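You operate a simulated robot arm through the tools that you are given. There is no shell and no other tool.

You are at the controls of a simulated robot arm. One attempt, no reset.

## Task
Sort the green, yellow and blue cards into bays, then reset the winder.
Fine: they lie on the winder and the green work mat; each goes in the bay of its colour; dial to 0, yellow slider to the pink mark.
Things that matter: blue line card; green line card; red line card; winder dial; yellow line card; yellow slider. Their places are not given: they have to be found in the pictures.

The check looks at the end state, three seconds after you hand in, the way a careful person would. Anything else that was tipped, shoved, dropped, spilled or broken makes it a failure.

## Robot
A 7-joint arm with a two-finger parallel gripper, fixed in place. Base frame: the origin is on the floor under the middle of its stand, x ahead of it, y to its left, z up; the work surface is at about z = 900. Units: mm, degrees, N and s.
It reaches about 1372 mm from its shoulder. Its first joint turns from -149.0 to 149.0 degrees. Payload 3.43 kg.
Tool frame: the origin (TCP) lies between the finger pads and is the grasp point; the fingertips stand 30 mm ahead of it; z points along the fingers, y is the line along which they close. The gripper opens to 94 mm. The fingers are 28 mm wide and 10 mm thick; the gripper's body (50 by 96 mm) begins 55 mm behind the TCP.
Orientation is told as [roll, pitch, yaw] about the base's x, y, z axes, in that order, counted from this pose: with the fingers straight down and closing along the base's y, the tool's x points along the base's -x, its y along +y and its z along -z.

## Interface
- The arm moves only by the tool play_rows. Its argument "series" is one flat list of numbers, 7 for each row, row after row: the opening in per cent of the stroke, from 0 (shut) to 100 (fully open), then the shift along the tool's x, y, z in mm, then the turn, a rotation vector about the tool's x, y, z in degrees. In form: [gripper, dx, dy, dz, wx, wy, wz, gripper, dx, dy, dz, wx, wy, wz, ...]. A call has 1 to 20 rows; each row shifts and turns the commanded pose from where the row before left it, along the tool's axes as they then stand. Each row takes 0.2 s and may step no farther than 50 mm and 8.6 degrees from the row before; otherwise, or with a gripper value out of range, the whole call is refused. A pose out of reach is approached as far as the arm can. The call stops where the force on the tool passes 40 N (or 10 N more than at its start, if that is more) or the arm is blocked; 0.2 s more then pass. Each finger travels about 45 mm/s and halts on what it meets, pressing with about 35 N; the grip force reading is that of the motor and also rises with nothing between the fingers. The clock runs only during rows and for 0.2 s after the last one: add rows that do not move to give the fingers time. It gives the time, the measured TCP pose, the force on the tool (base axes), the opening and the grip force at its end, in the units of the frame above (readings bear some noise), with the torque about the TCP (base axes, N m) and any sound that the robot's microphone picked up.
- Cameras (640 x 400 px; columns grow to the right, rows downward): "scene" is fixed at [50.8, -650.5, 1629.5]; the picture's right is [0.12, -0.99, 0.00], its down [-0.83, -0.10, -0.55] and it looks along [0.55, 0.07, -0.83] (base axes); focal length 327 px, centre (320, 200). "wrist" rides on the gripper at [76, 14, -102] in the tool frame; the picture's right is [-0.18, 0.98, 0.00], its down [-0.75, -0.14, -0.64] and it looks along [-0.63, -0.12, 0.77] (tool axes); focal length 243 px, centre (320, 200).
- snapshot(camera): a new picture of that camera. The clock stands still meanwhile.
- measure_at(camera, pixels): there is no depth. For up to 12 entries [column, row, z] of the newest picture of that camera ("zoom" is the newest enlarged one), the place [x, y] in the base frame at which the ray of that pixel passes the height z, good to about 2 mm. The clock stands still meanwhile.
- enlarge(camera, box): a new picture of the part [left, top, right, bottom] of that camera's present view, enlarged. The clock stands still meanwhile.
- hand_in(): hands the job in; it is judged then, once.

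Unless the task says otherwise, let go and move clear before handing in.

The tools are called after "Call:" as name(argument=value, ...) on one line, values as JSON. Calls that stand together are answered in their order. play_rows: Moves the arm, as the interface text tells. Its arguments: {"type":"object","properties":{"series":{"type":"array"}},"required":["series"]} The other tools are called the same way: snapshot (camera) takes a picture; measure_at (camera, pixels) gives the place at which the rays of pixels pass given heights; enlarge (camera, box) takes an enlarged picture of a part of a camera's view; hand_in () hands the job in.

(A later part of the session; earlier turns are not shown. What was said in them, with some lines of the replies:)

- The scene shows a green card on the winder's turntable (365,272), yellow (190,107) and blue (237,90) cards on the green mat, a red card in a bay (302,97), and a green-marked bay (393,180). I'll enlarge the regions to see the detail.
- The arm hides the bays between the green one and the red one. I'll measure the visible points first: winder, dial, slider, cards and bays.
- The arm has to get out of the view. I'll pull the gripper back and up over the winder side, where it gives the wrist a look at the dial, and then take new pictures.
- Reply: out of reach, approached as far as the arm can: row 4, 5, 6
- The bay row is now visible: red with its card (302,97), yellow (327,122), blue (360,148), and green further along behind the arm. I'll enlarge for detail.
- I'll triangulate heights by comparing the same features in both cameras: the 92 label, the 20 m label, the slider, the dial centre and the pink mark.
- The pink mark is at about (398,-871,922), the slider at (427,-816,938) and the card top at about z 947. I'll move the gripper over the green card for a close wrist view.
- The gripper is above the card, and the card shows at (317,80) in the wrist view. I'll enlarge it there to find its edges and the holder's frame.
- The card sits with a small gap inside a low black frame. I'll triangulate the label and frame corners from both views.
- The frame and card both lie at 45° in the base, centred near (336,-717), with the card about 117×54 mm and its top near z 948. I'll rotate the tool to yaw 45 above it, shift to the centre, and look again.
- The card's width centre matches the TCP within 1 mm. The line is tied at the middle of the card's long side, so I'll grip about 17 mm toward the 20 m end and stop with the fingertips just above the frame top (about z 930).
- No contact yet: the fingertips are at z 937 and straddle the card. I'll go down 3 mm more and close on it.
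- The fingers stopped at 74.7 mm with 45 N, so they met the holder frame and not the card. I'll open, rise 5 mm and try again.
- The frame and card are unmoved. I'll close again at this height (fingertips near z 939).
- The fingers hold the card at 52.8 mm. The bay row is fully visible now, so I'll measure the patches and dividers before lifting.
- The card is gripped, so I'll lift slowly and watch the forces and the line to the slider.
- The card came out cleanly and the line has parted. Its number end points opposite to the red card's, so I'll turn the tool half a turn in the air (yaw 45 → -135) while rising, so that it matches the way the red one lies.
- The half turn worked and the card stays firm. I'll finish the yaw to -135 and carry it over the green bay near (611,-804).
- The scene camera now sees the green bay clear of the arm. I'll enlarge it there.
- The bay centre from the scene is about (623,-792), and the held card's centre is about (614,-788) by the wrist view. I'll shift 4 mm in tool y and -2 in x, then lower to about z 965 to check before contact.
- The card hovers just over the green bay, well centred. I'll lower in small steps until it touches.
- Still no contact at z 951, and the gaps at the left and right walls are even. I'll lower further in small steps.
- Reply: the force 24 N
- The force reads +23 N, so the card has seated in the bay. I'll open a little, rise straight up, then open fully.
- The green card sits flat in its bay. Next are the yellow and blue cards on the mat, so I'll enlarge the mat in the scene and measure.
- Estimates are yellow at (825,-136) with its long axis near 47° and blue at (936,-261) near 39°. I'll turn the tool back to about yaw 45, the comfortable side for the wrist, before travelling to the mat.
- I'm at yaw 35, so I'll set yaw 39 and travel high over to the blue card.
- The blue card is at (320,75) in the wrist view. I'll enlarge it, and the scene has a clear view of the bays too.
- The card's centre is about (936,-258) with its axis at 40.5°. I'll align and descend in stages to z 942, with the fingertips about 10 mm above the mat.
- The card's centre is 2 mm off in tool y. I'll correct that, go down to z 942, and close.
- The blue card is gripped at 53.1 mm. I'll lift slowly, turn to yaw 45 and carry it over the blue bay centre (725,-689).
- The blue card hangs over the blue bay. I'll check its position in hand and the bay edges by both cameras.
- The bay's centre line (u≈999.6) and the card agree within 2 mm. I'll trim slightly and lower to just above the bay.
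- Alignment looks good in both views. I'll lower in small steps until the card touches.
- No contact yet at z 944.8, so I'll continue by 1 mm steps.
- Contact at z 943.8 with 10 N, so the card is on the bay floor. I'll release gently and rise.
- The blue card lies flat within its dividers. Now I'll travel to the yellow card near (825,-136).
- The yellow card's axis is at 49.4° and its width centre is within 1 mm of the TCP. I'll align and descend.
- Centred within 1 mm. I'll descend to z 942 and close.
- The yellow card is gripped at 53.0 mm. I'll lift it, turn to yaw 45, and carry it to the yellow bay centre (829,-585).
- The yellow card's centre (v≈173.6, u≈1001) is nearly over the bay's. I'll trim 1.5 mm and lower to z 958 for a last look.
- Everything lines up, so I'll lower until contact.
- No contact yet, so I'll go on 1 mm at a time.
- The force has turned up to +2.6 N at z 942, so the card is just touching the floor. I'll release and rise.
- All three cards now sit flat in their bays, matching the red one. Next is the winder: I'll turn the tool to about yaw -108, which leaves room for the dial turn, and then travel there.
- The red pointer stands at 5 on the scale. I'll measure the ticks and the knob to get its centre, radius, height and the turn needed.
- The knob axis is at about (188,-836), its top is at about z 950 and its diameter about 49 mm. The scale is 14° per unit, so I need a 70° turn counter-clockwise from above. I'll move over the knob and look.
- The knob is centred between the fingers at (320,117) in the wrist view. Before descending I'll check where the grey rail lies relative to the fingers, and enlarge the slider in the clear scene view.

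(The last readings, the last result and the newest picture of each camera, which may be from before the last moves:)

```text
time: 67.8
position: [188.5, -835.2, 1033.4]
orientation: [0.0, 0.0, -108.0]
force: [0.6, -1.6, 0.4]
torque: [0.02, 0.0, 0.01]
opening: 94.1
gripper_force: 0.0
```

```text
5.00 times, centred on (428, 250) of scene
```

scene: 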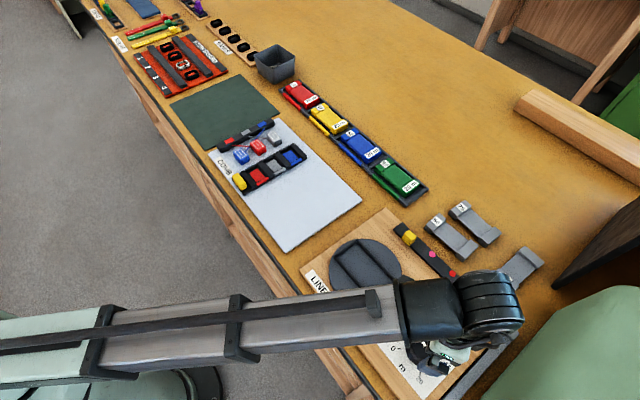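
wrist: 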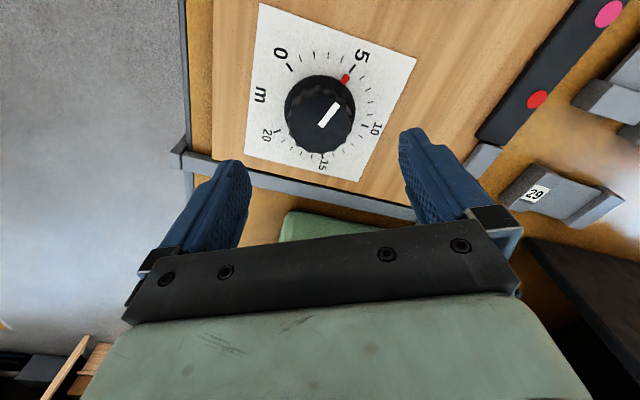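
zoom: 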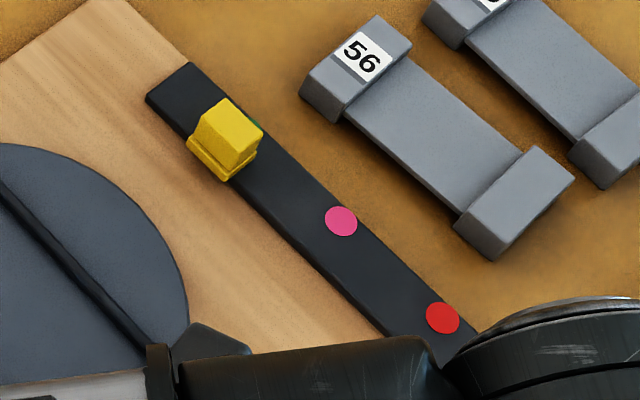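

The rail is about 47 mm beyond the fingers, and the knob top (320,125) is exactly below the TCP. I'll descend to z 966, with the fingertips at about 936, and close on the knob.

Call:
play_rows(series=[100, 0, 0, 30, 0, 0, 0, 100, 0, 0, 20, 0, 0, 0, 100, 0, 0, 12, 0, 0, 0, 100, 0, 0, 5, 0, 0, 0, 100, 0, 0, 0, 0, 0, 0])

Call:
snapshot(camera="wrist")

```text
time: 69.0
position: [188.3, -835.4, 965.1]
orientation: [0.0, 0.2, -107.9]
force: [0.4, -0.1, 0.5]
torque: [0.01, -0.02, 0.02]
opening: 93.7
gripper_force: 0.0
```

```text
taken
```

wrist: 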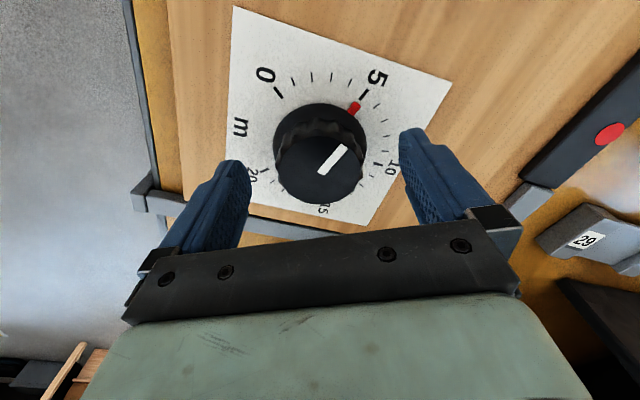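

Call:
play_rows(series=[80, 0, 0, 0, 0, 0, 0, 65, 0, 0, 0, 0, 0, 0, 50, 0, 0, 0, 0, 0, 0, 45, 0, 0, 0, 0, 0, 0, 40, 0, 0, 0, 0, 0, 0, 40, 0, 0, 0, 0, 0, 0])

Call:
enlarge(camera="wrist", box=[192, 60, 448, 220])

```text
time: 70.4
position: [188.7, -835.6, 964.5]
orientation: [0.0, -0.1, -108.0]
force: [-8.2, 3.5, -1.7]
torque: [0.06, 0.31, -0.05]
opening: 51.7
gripper_force: 44.7
```

```text
2.50 times, centred on (320, 140) of wrist
```

zoom: 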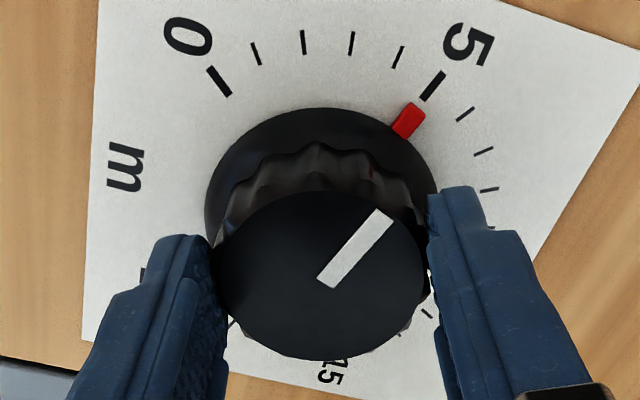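

The knob is gripped at 51.7 mm with a small side load (-8,3.5 N). I'll relieve it by 0.5 mm and begin the turn, watching the forces.

Call:
play_rows(series=[40, 0, -0.6, 0, 0, 0, 0, 40, 0, 0, 0, 0, 0, 0])

Call:
play_rows(series=[40, 0, 0, 0, 0, 0, -5, 40, 0, 0, 0, 0, 0, -5, 40, 0, 0, 0, 0, 0, 0])

Call:
enlarge(camera="wrist", box=[192, 60, 448, 220])

```text
time: 71.0
position: [188.4, -835.3, 965.8]
orientation: [0.0, 0.0, -108.1]
force: [-5.3, 2.7, -4.7]
torque: [0.16, 0.86, -0.02]
opening: 51.3
gripper_force: 44.9
```

```text
time: 71.8
position: [187.9, -834.3, 964.1]
orientation: [0.0, -0.1, -97.9]
force: [-9.2, 5.0, -7.3]
torque: [-0.13, -0.02, -0.01]
opening: 51.4
gripper_force: 44.6
```

```text
2.50 times, centred on (320, 140) of wrist
```

zoom: 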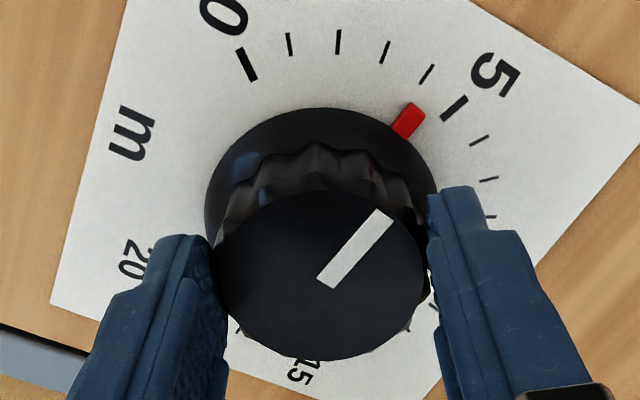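

The knob follows the fingers, and the pointer is now between 4 and 5. I'll continue.

Call:
play_rows(series=[40, 0, 0, 0, 0, 0, -6, 40, 0, 0, 0, 0, 0, -6, 40, 0, 0, 0, 0, 0, -6, 40, 0, 0, 0, 0, 0, -6, 40, 0, 0, 0, 0, 0, -6, 40, 0, 0, 0, 0, 0, 0])

Call:
enlarge(camera="wrist", box=[192, 60, 448, 220])

```text
time: 73.2
position: [186.6, -834.8, 964.9]
orientation: [-0.2, 0.2, -68.1]
force: [-28.0, 6.1, -8.9]
torque: [0.03, -0.26, -0.08]
opening: 51.4
gripper_force: 44.9
```

```text
2.50 times, centred on (320, 140) of wrist
```

zoom: 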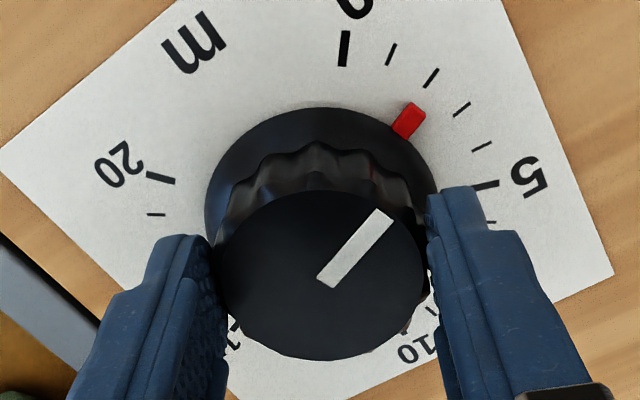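

The pointer has reached about 2.3, and a side load of -28 N in x has built up. I'll shift the command 1.5 mm toward -x to relieve it before going on.

Call:
play_rows(series=[40, 0.8, -1.3, 0, 0, 0, 0, 40, 0, 0, 0, 0, 0, 0])

```text
time: 73.8
position: [186.0, -834.2, 964.5]
orientation: [-0.1, 0.1, -68.1]
force: [-16.5, 3.9, -8.1]
torque: [0.6, 1.29, -0.02]
opening: 51.1
gripper_force: 45.5
```

Call:
play_rows(series=[40, 0.6, -1.2, 0, 0, 0, 0, 40, 0, 0, 0, 0, 0, 0])

Call:
play_rows(series=[40, 0, 0, 0, 0, 0, -5, 40, 0, 0, 0, 0, 0, -5, 40, 0, 0, 0, 0, 0, -5, 40, 0, 0, 0, 0, 0, 0])

Call:
enlarge(camera="wrist", box=[192, 60, 448, 220])

```text
time: 74.4
position: [186.5, -835.8, 965.2]
orientation: [0.0, 0.0, -68.0]
force: [-6.4, 4.1, -8.1]
torque: [0.52, 1.13, -0.02]
opening: 51.5
gripper_force: 45.0
```

```text
time: 75.4
position: [186.4, -835.5, 965.1]
orientation: [0.0, -0.2, -52.9]
force: [-8.0, -4.0, -5.1]
torque: [0.42, -0.37, -0.05]
opening: 51.3
gripper_force: 44.9
```

```text
2.50 times, centred on (320, 140) of wrist
```

zoom: 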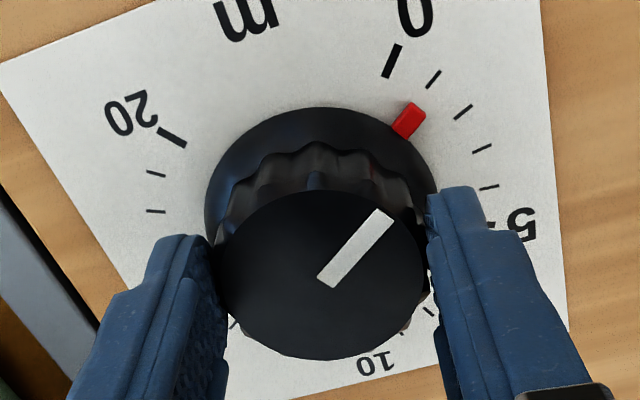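

The pointer is near 1.2 and the forces are low. I'll turn 11° more and look.

Call:
play_rows(series=[40, 0, 0, 0, 0, 0, -5.5, 40, 0, 0, 0, 0, 0, -5.5, 40, 0, 0, 0, 0, 0, 0])

Call:
enlarge(camera="wrist", box=[240, 40, 400, 140])

```text
time: 76.2
position: [185.5, -835.7, 964.0]
orientation: [-0.2, -0.2, -42.0]
force: [-9.8, -11.7, -7.5]
torque: [-0.57, -0.59, -0.03]
opening: 51.5
gripper_force: 44.5
```

```text
4.00 times, centred on (320, 90) of wrist
```

zoom: 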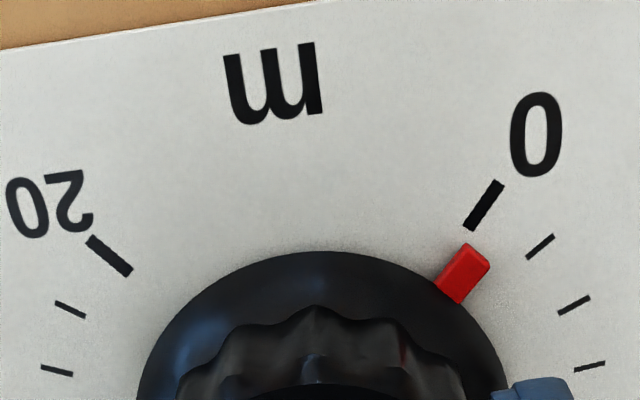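

About 4° are left: the red pointer (463,272 in the zoom) is just clockwise of the 0 tick's line. I'll turn the last 4°.

Call:
play_rows(series=[40, 0, 0, 0, 0, 0, -2, 40, 0, 0, 0, 0, 0, -2, 40, 0, 0, 0, 0, 0, 0])

Call:
enlarge(camera="wrist", box=[240, 40, 400, 140])

Call:
snapshot(camera="wrist")

```text
time: 77.0
position: [186.0, -836.6, 964.2]
orientation: [0.0, -0.1, -38.0]
force: [-7.5, -19.2, -1.4]
torque: [-0.37, 0.33, -0.04]
opening: 51.1
gripper_force: 44.6
```

```text
4.00 times, centred on (320, 90) of wrist
```

zoom: 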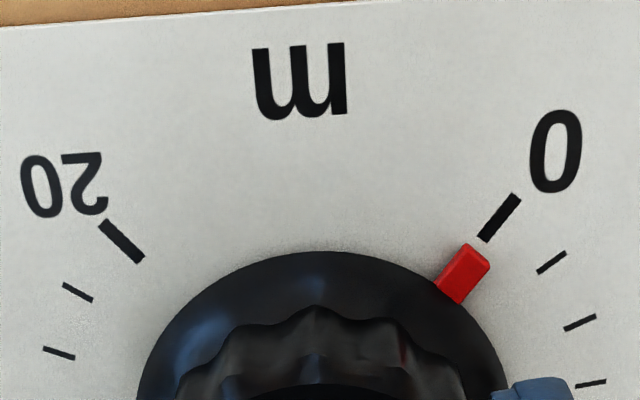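

```text
taken
```

wrist: 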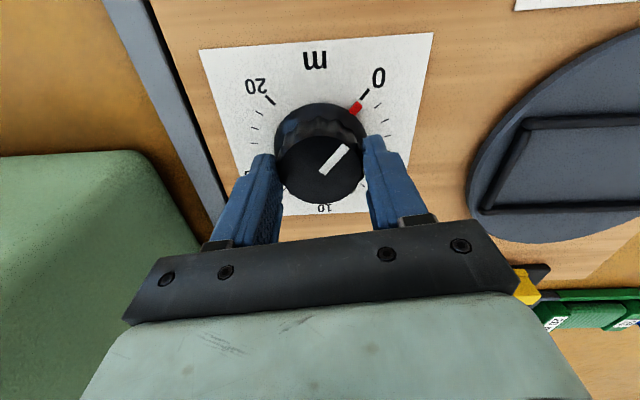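

Call:
measure_at(camera="wrist", pixels=[[355.75, 108, 925], [364.5, 94.5, 921], [360, 100, 921], [369, 89, 921], [270.5, 100.5, 921]])

```text
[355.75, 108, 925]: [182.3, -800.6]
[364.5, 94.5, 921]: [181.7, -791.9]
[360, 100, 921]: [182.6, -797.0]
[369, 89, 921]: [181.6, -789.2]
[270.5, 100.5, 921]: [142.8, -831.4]
```

The pointer (355.8,108) measures at 95.2° around the knob axis against about 95° for the 0 tick, so the dial is at 0. I'll relieve the side load, then release and rise.

Call:
play_rows(series=[40, -0.5, -1.4, 0, 0, 0, -0.4, 40, 0, 0, 0, 0, 0, 0])

Call:
play_rows(series=[58, 0, 0, 0, 0, 0, 0, 64, 0, 0, 0, 0, 0, 0, 75, 0, 0, 0, 0, 0, 0, 100, 0, 0, 0, 0, 0, 0, 100, 0, 0, 0, 0, 0, 0, 100, 0, 0, -20, 0, 0, 0, 100, 0, 0, -40, 0, 0, 0, 100, 0, 0, -40, 0, 0, 0, 100, 0, 0, 0, 0, 0, 0])

Call:
snapshot(camera="wrist")

Call:
enlarge(camera="wrist", box=[240, 40, 400, 140])

```text
time: 77.6
position: [185.1, -837.4, 964.5]
orientation: [0.1, 0.0, -37.6]
force: [-5.9, -10.3, -5.7]
torque: [-1.07, -0.05, -0.01]
opening: 51.2
gripper_force: 45.3
```

```text
time: 79.6
position: [185.5, -836.1, 1064.8]
orientation: [0.1, -0.1, -37.6]
force: [-0.5, 0.2, 0.2]
torque: [0.01, 0.03, 0.02]
opening: 93.9
gripper_force: 0.0
```

```text
taken
```

wrist: 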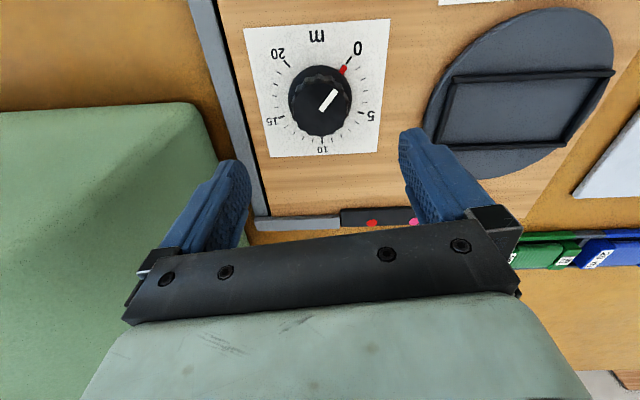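

```text
4.00 times, centred on (320, 90) of wrist
```

zoom: 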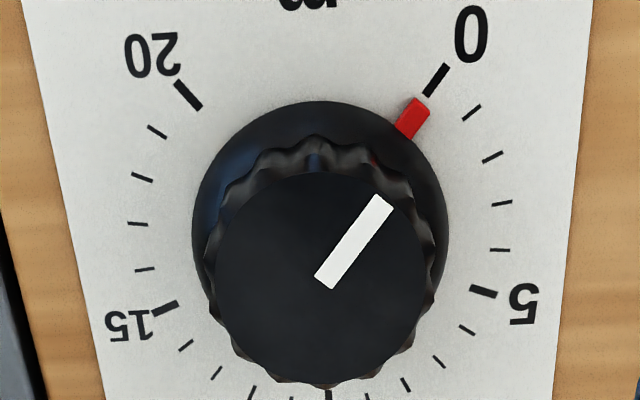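

The dial reads 0 and stays there with the fingers clear. For the slider I'll go to yaw -45 so the fingers close along the track, and hover above it near (427,-816) for a close look.

Call:
play_rows(series=[100, 0, 0, 0, 0, 0, 7.4, 100, -26.1, 30.8, 0, 0, 0, 0, 100, -26.1, 30.8, 0, 0, 0, 0, 100, -26.1, 30.8, 0, 0, 0, 0, 100, -26.1, 30.8, 0, 0, 0, 0, 100, -26.1, 30.8, 0, 0, 0, 0, 100, -26.1, 30.8, 0, 0, 0, 0, 100, 0, 0, 0, 0, 0, 0])

Call:
snapshot(camera="wrist")

Call:
snapshot(camera="scene")

```text
time: 81.4
position: [427.6, -816.8, 1063.9]
orientation: [0.1, 0.0, -45.0]
force: [-0.2, -0.8, 0.6]
torque: [-0.02, 0.01, 0.03]
opening: 94.2
gripper_force: 0.1
```

```text
taken
```

wrist: 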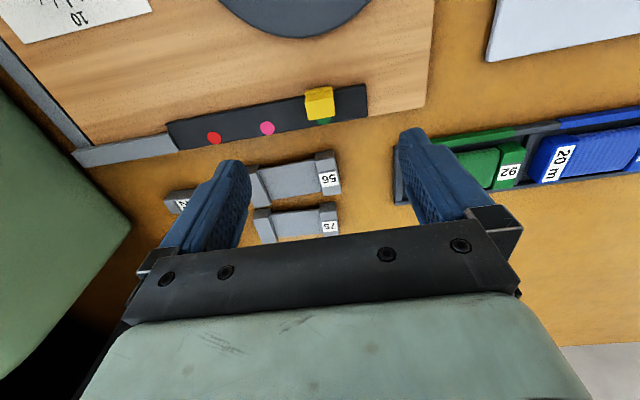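

```text
taken
```

scene: 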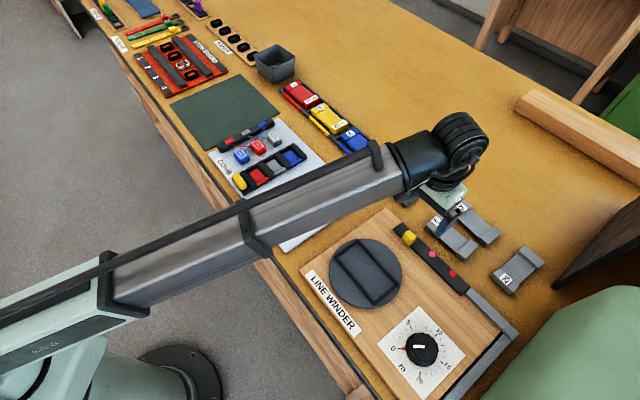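

Call:
enlarge(camera="scene", box=[380, 210, 476, 290])

Call:
enlarge(camera="wrist", box=[190, 60, 390, 185])

```text
5.00 times, centred on (428, 250) of scene
```

zoom: 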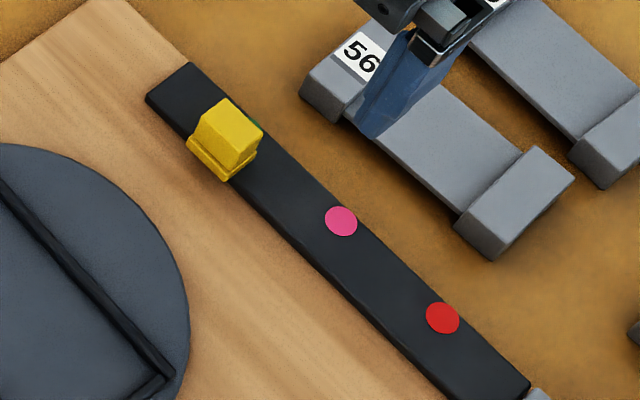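

```text
3.20 times, centred on (290, 122) of wrist
```

zoom: 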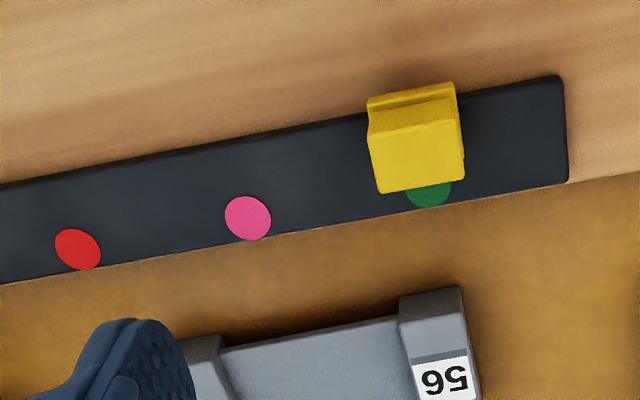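

Seen from here, the marks lie along the outer edge of the track and the slider stands at the green one. I'll measure the marks and the slider's edges.

Call:
measure_at(camera="zoom", pixels=[[248, 217, 922], [78, 249, 922], [428, 185, 922], [367, 98, 926], [454, 82, 926], [370, 128, 942], [458, 112, 942], [383, 193, 942], [465, 182, 942], [567, 182, 920], [557, 76, 920]])

Call:
measure_at(camera="scene", pixels=[[432.2, 254.2, 922], [452.6, 273.6, 922], [408.4, 229.6, 942], [416.6, 235, 942], [410.4, 242, 942], [403, 235.2, 942], [401.4, 238.4, 926], [408.4, 246, 926], [415.6, 241, 926], [393.5, 229.5, 920], [402, 222.5, 920]])

```text
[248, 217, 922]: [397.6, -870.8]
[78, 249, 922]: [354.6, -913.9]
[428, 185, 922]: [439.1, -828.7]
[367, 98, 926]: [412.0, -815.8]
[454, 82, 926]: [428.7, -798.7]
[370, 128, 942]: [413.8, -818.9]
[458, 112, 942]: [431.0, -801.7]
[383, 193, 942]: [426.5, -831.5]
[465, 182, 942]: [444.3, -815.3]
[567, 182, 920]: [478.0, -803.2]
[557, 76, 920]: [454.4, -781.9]
```

```text
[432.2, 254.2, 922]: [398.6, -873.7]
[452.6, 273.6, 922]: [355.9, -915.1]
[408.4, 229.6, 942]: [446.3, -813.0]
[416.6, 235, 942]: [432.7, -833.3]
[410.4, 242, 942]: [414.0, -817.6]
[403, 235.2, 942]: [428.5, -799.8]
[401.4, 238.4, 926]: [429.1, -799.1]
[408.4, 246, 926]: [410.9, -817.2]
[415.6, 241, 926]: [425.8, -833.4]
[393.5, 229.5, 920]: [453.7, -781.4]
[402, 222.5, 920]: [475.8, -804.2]
```

The green, pink and red marks lie at v ≈ -275.3, -335.4 and -395.4 along the track, so the spacing is 60 mm. The slider (24 mm wide, top z ≈ 942) is at v ≈ -274.5, directly below the TCP. I'll descend to z 958 with the fingers part-open and grip it along the track.

Call:
measure_at(camera="wrist", pixels=[[305, 38, 928], [340, 36, 928], [270, 34, 928]])

Call:
play_rows(series=[75, 0, 0, 35, 0, 0, 0, 75, 0, 0, 35, 0, 0, 0, 75, 0, 0, 20, 0, 0, 0, 75, 0, 0, 10, 0, 0, 0, 75, 0, 0, 5, 0, 0, 0, 75, 0, 0, 0, 0, 0, 0])

Call:
snapshot(camera="wrist")

Call:
enlarge(camera="scene", box=[380, 210, 476, 290])

```text
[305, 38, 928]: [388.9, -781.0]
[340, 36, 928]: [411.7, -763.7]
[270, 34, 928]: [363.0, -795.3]
```

```text
time: 82.8
position: [427.4, -815.4, 958.4]
orientation: [0.1, 0.0, -45.0]
force: [-0.1, -0.5, 0.2]
torque: [0.05, -0.02, -0.02]
opening: 70.3
gripper_force: 0.0
```

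```text
taken
```

wrist: 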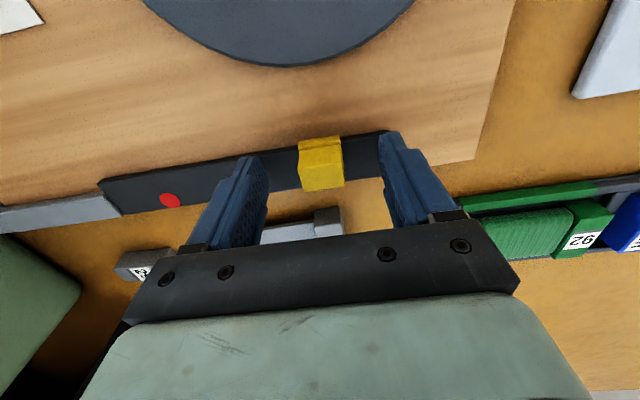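

```text
5.00 times, centred on (428, 250) of scene
```

zoom: 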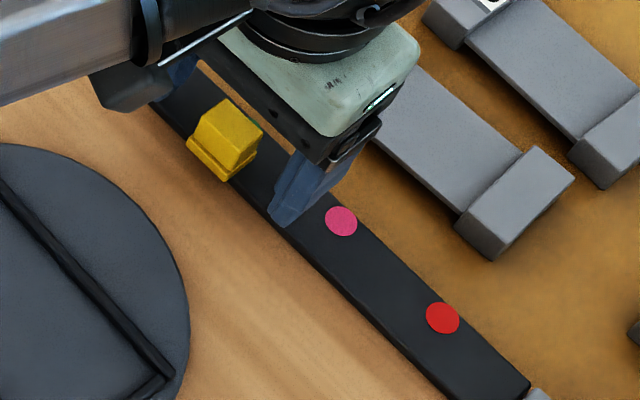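

The fingers straddle the slider evenly, so I'll close on it.

Call:
play_rows(series=[55, 0, 0, 0, 0, 0, 0, 40, 0, 0, 0, 0, 0, 0, 28, 0, 0, 0, 0, 0, 0, 20, 0, 0, 0, 0, 0, 0, 16, 0, 0, 0, 0, 0, 0, 16, 0, 0, 0, 0, 0, 0])

Call:
enlarge(camera="wrist", box=[220, 90, 420, 215])

```text
time: 84.2
position: [426.1, -816.6, 960.1]
orientation: [0.0, 0.0, -45.0]
force: [1.5, -0.2, -1.1]
torque: [0.19, 0.0, 0.01]
opening: 25.5
gripper_force: 44.7
```

```text
3.20 times, centred on (320, 152) of wrist
```

zoom: 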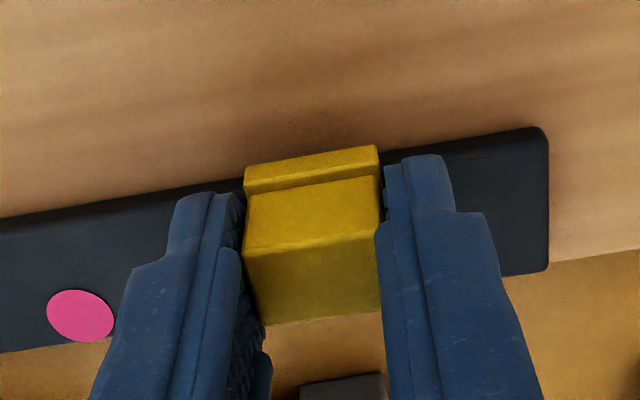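

The slider is gripped at 25.5 mm. I'll drag it 56 mm toward the pink mark along the track (tool -y), then check before the rest.

Call:
play_rows(series=[16, 0, -4, 0, 0, 0, 0, 16, 0, -8, 0, 0, 0, 0, 16, 0, -8, 0, 0, 0, 0, 16, 0, 0, 0, 0, 0, 0])

Call:
enlarge(camera="scene", box=[380, 210, 476, 290])

```text
time: 85.2
position: [411.0, -831.8, 959.0]
orientation: [0.0, 0.1, -45.0]
force: [0.5, -1.9, 5.6]
torque: [0.65, 0.41, 0.15]
opening: 25.9
gripper_force: 45.0
```

```text
5.00 times, centred on (428, 250) of scene
```

zoom: 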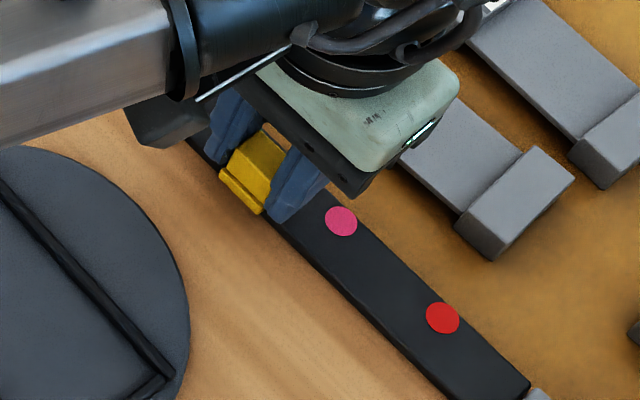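

The slider follows freely with only a few newtons. I'll move it the remaining 40 mm in small steps.

Call:
play_rows(series=[16, 0, -8, 0, 0, 0, 0, 16, 0, -8, 0, 0, 0, 0, 16, 0, -8, 0, 0, 0, 0, 16, 0, -8, 0, 0, 0, 0, 16, 0, -6, 0, 0, 0, 0, 16, 0, -2, 0, 0, 0, 0, 16, 0, 0, 0, 0, 0, 0])

Call:
enlarge(camera="scene", box=[380, 210, 476, 290])

Call:
enlarge(camera="wrist", box=[220, 90, 420, 215])

```text
time: 86.8
position: [383.9, -858.5, 959.7]
orientation: [0.0, 0.0, -45.0]
force: [0.7, 0.2, 3.5]
torque: [0.06, -0.12, -0.05]
opening: 25.7
gripper_force: 45.5
```

```text
5.00 times, centred on (428, 250) of scene
```

zoom: 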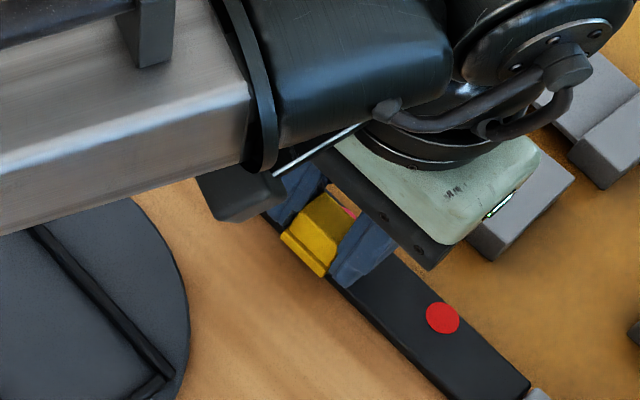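

```text
3.20 times, centred on (320, 152) of wrist
```

zoom: 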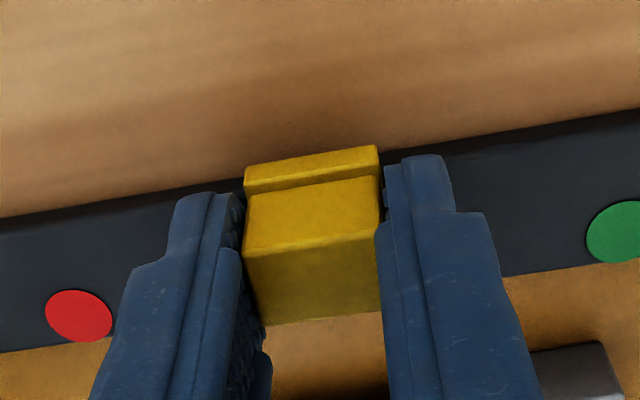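

The TCP is at v = -335.6, and red now appears exactly where pink was before (79,316 against 81,316), so the slider has moved one mark spacing. I'll check it against the red and green marks.

Call:
snapshot(camera="wrist")

Call:
measure_at(camera="zoom", pixels=[[79, 316, 922], [620, 232, 922], [245, 178, 926], [378, 152, 926], [247, 243, 942], [381, 226, 942], [261, 324, 942], [383, 310, 942]])

```text
taken
```

wrist: 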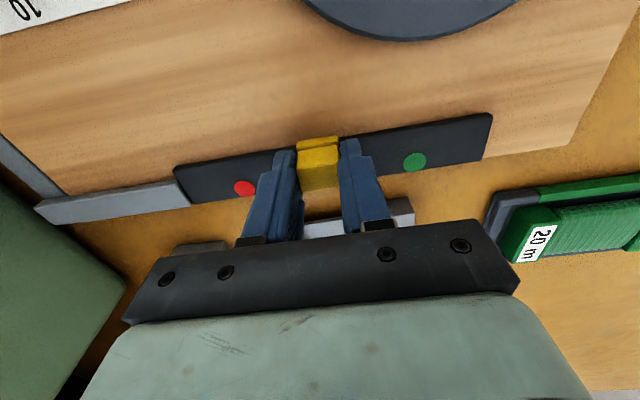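

```text
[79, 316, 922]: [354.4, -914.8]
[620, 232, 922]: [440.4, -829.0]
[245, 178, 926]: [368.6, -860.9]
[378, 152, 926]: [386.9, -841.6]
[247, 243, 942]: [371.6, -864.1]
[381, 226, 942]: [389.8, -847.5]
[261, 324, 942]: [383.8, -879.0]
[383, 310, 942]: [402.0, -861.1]
```

The slider centre is at v ≈ -335.5, exactly midway between the red (-396.3) and green (-274.8) marks, so it is on pink. I'll release and rise straight up.

Call:
play_rows(series=[24, 0, 0, 0, 0, 0, 0, 34, 0, 0, 0, 0, 0, 0, 45, 0, 0, 0, 0, 0, 0, 60, 0, 0, 0, 0, 0, 0, 60, 0, 0, -20, 0, 0, 0, 60, 0, 0, -40, 0, 0, 0, 60, 0, 0, -40, 0, 0, 0, 60, 0, 0, 0, 0, 0, 0])

Call:
snapshot(camera="wrist")

Call:
enlarge(camera="wrist", box=[190, 60, 390, 185])

```text
time: 88.6
position: [383.6, -857.2, 1059.8]
orientation: [-0.1, -0.1, -45.1]
force: [0.7, 0.7, 1.2]
torque: [0.01, 0.02, 0.01]
opening: 56.6
gripper_force: 0.0
```

```text
taken
```

wrist: 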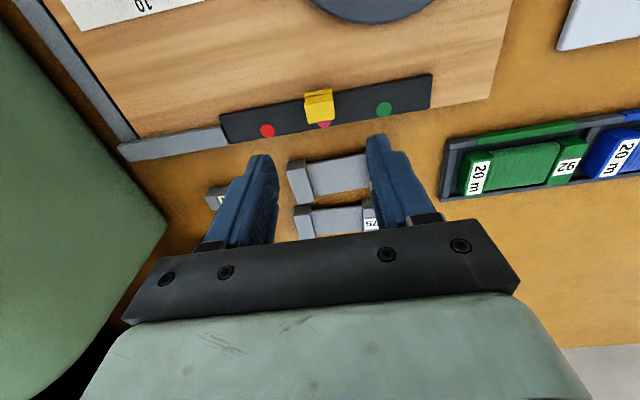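

```text
3.20 times, centred on (290, 122) of wrist
```

zoom: 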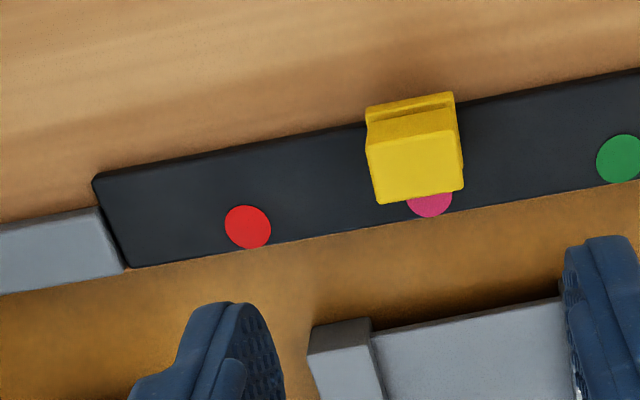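

The slider now sits at the pink mark exactly as it did at the green one. I'll move the arm clear and check the whole scene.

Call:
play_rows(series=[60, 0, 0, -40, 0, 0, 0, 60, -20, 35, -15, 0, 0, 0, 60, -20, 35, 0, 0, 0, 0, 60, 0, 45, 0, 0, 0, 0, 60, 0, 45, 0, 0, 0, 0, 60, 0, 45, 0, 0, 0, 0, 60, 0, 45, 0, 0, 0, 0, 60, 0, 45, 0, 0, 0, 0, 60, 0, 45, 0, 0, 0, 0, 60, 0, 0, 0, 0, 0, 0])

Call:
snapshot(camera="scene")

Call:
enlarge(camera="scene", box=[300, 200, 540, 400])

```text
time: 90.8
position: [652.4, -646.2, 1116.7]
orientation: [0.0, 0.0, -45.0]
force: [-0.4, 0.0, 0.5]
torque: [-0.01, 0.0, -0.04]
opening: 56.4
gripper_force: 0.1
```

```text
taken
```

scene: 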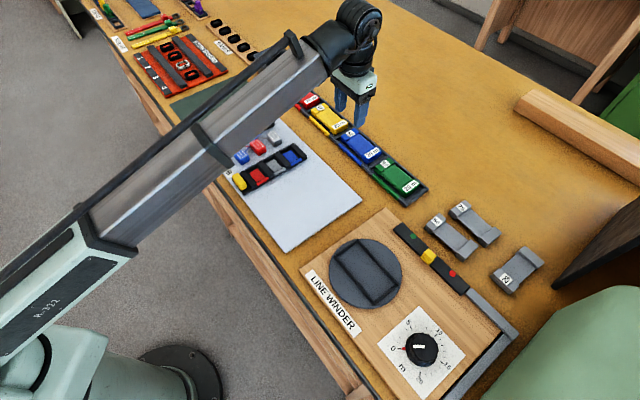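

```text
2.00 times, centred on (420, 300) of scene
```

zoom: 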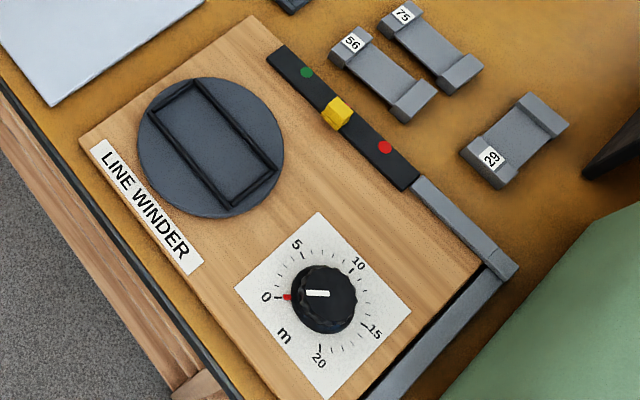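

The dial reads 0, the slider is on pink, and the blank cards 56, 75 and 29 are where they were. One last look at the bays.

Call:
enlarge(camera="scene", box=[280, 80, 440, 210])

Call:
enlarge(camera="scene", box=[380, 300, 476, 390])

```text
3.08 times, centred on (360, 145) of scene
```

zoom: 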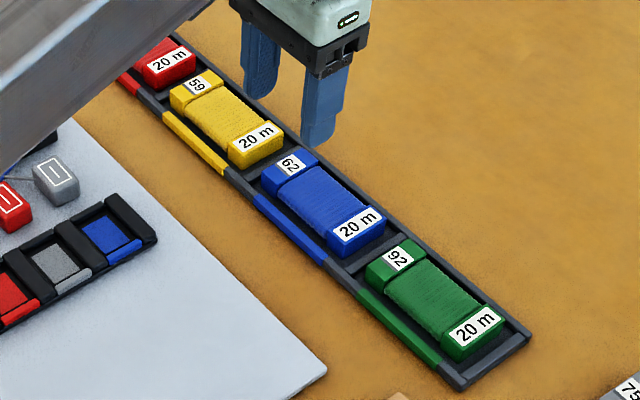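

```text
4.44 times, centred on (428, 345) of scene
```

zoom: 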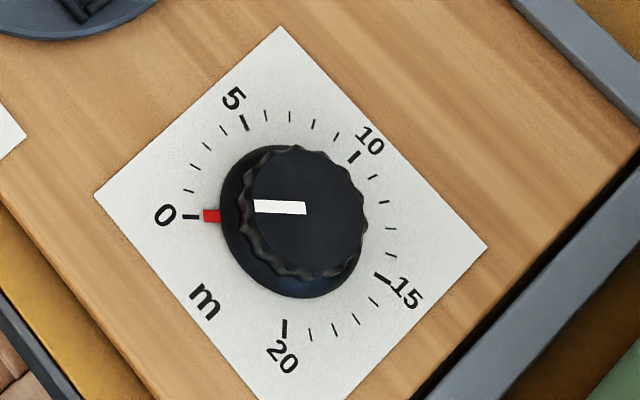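

Yellow, blue and green lie flat in their own bays beside red, and the red pointer (211,216 in the zoom) meets the 0 tick. The slider is on pink and the gripper is clear at z 1117, so I'm handing in.

Call:
hand_in()

```text
The job is handed in.
```

The job is handed in: the green, yellow and blue cards are in their bays and the winder is reset. I don't have the check's result.

- **Cards:** each of the three lies flat in the bay of its colour. I turned the green one half a turn so its number end points the same way as the red card's. The red card was not moved.
- **Dial:** it read 5 at the start; its red pointer now lines up with the 0 tick.
- **Slider:** it is centred on the pink mark, midway between the green and red marks to within about 1 mm.
- **Other objects:** the blank cards 56, 75 and 29 and the winder's turntable were where they started in the last picture. The arm hid part of the mat and the red bay in that picture. On the first try at the green card the fingers closed on the holder frame instead. I backed off, and the frame showed no movement.
- **Line on the green card:** the line tied from the card to the slider came away when I lifted the card out, and it no longer shows in the pictures.

The gripper was empty and clear of everything when I handed in.
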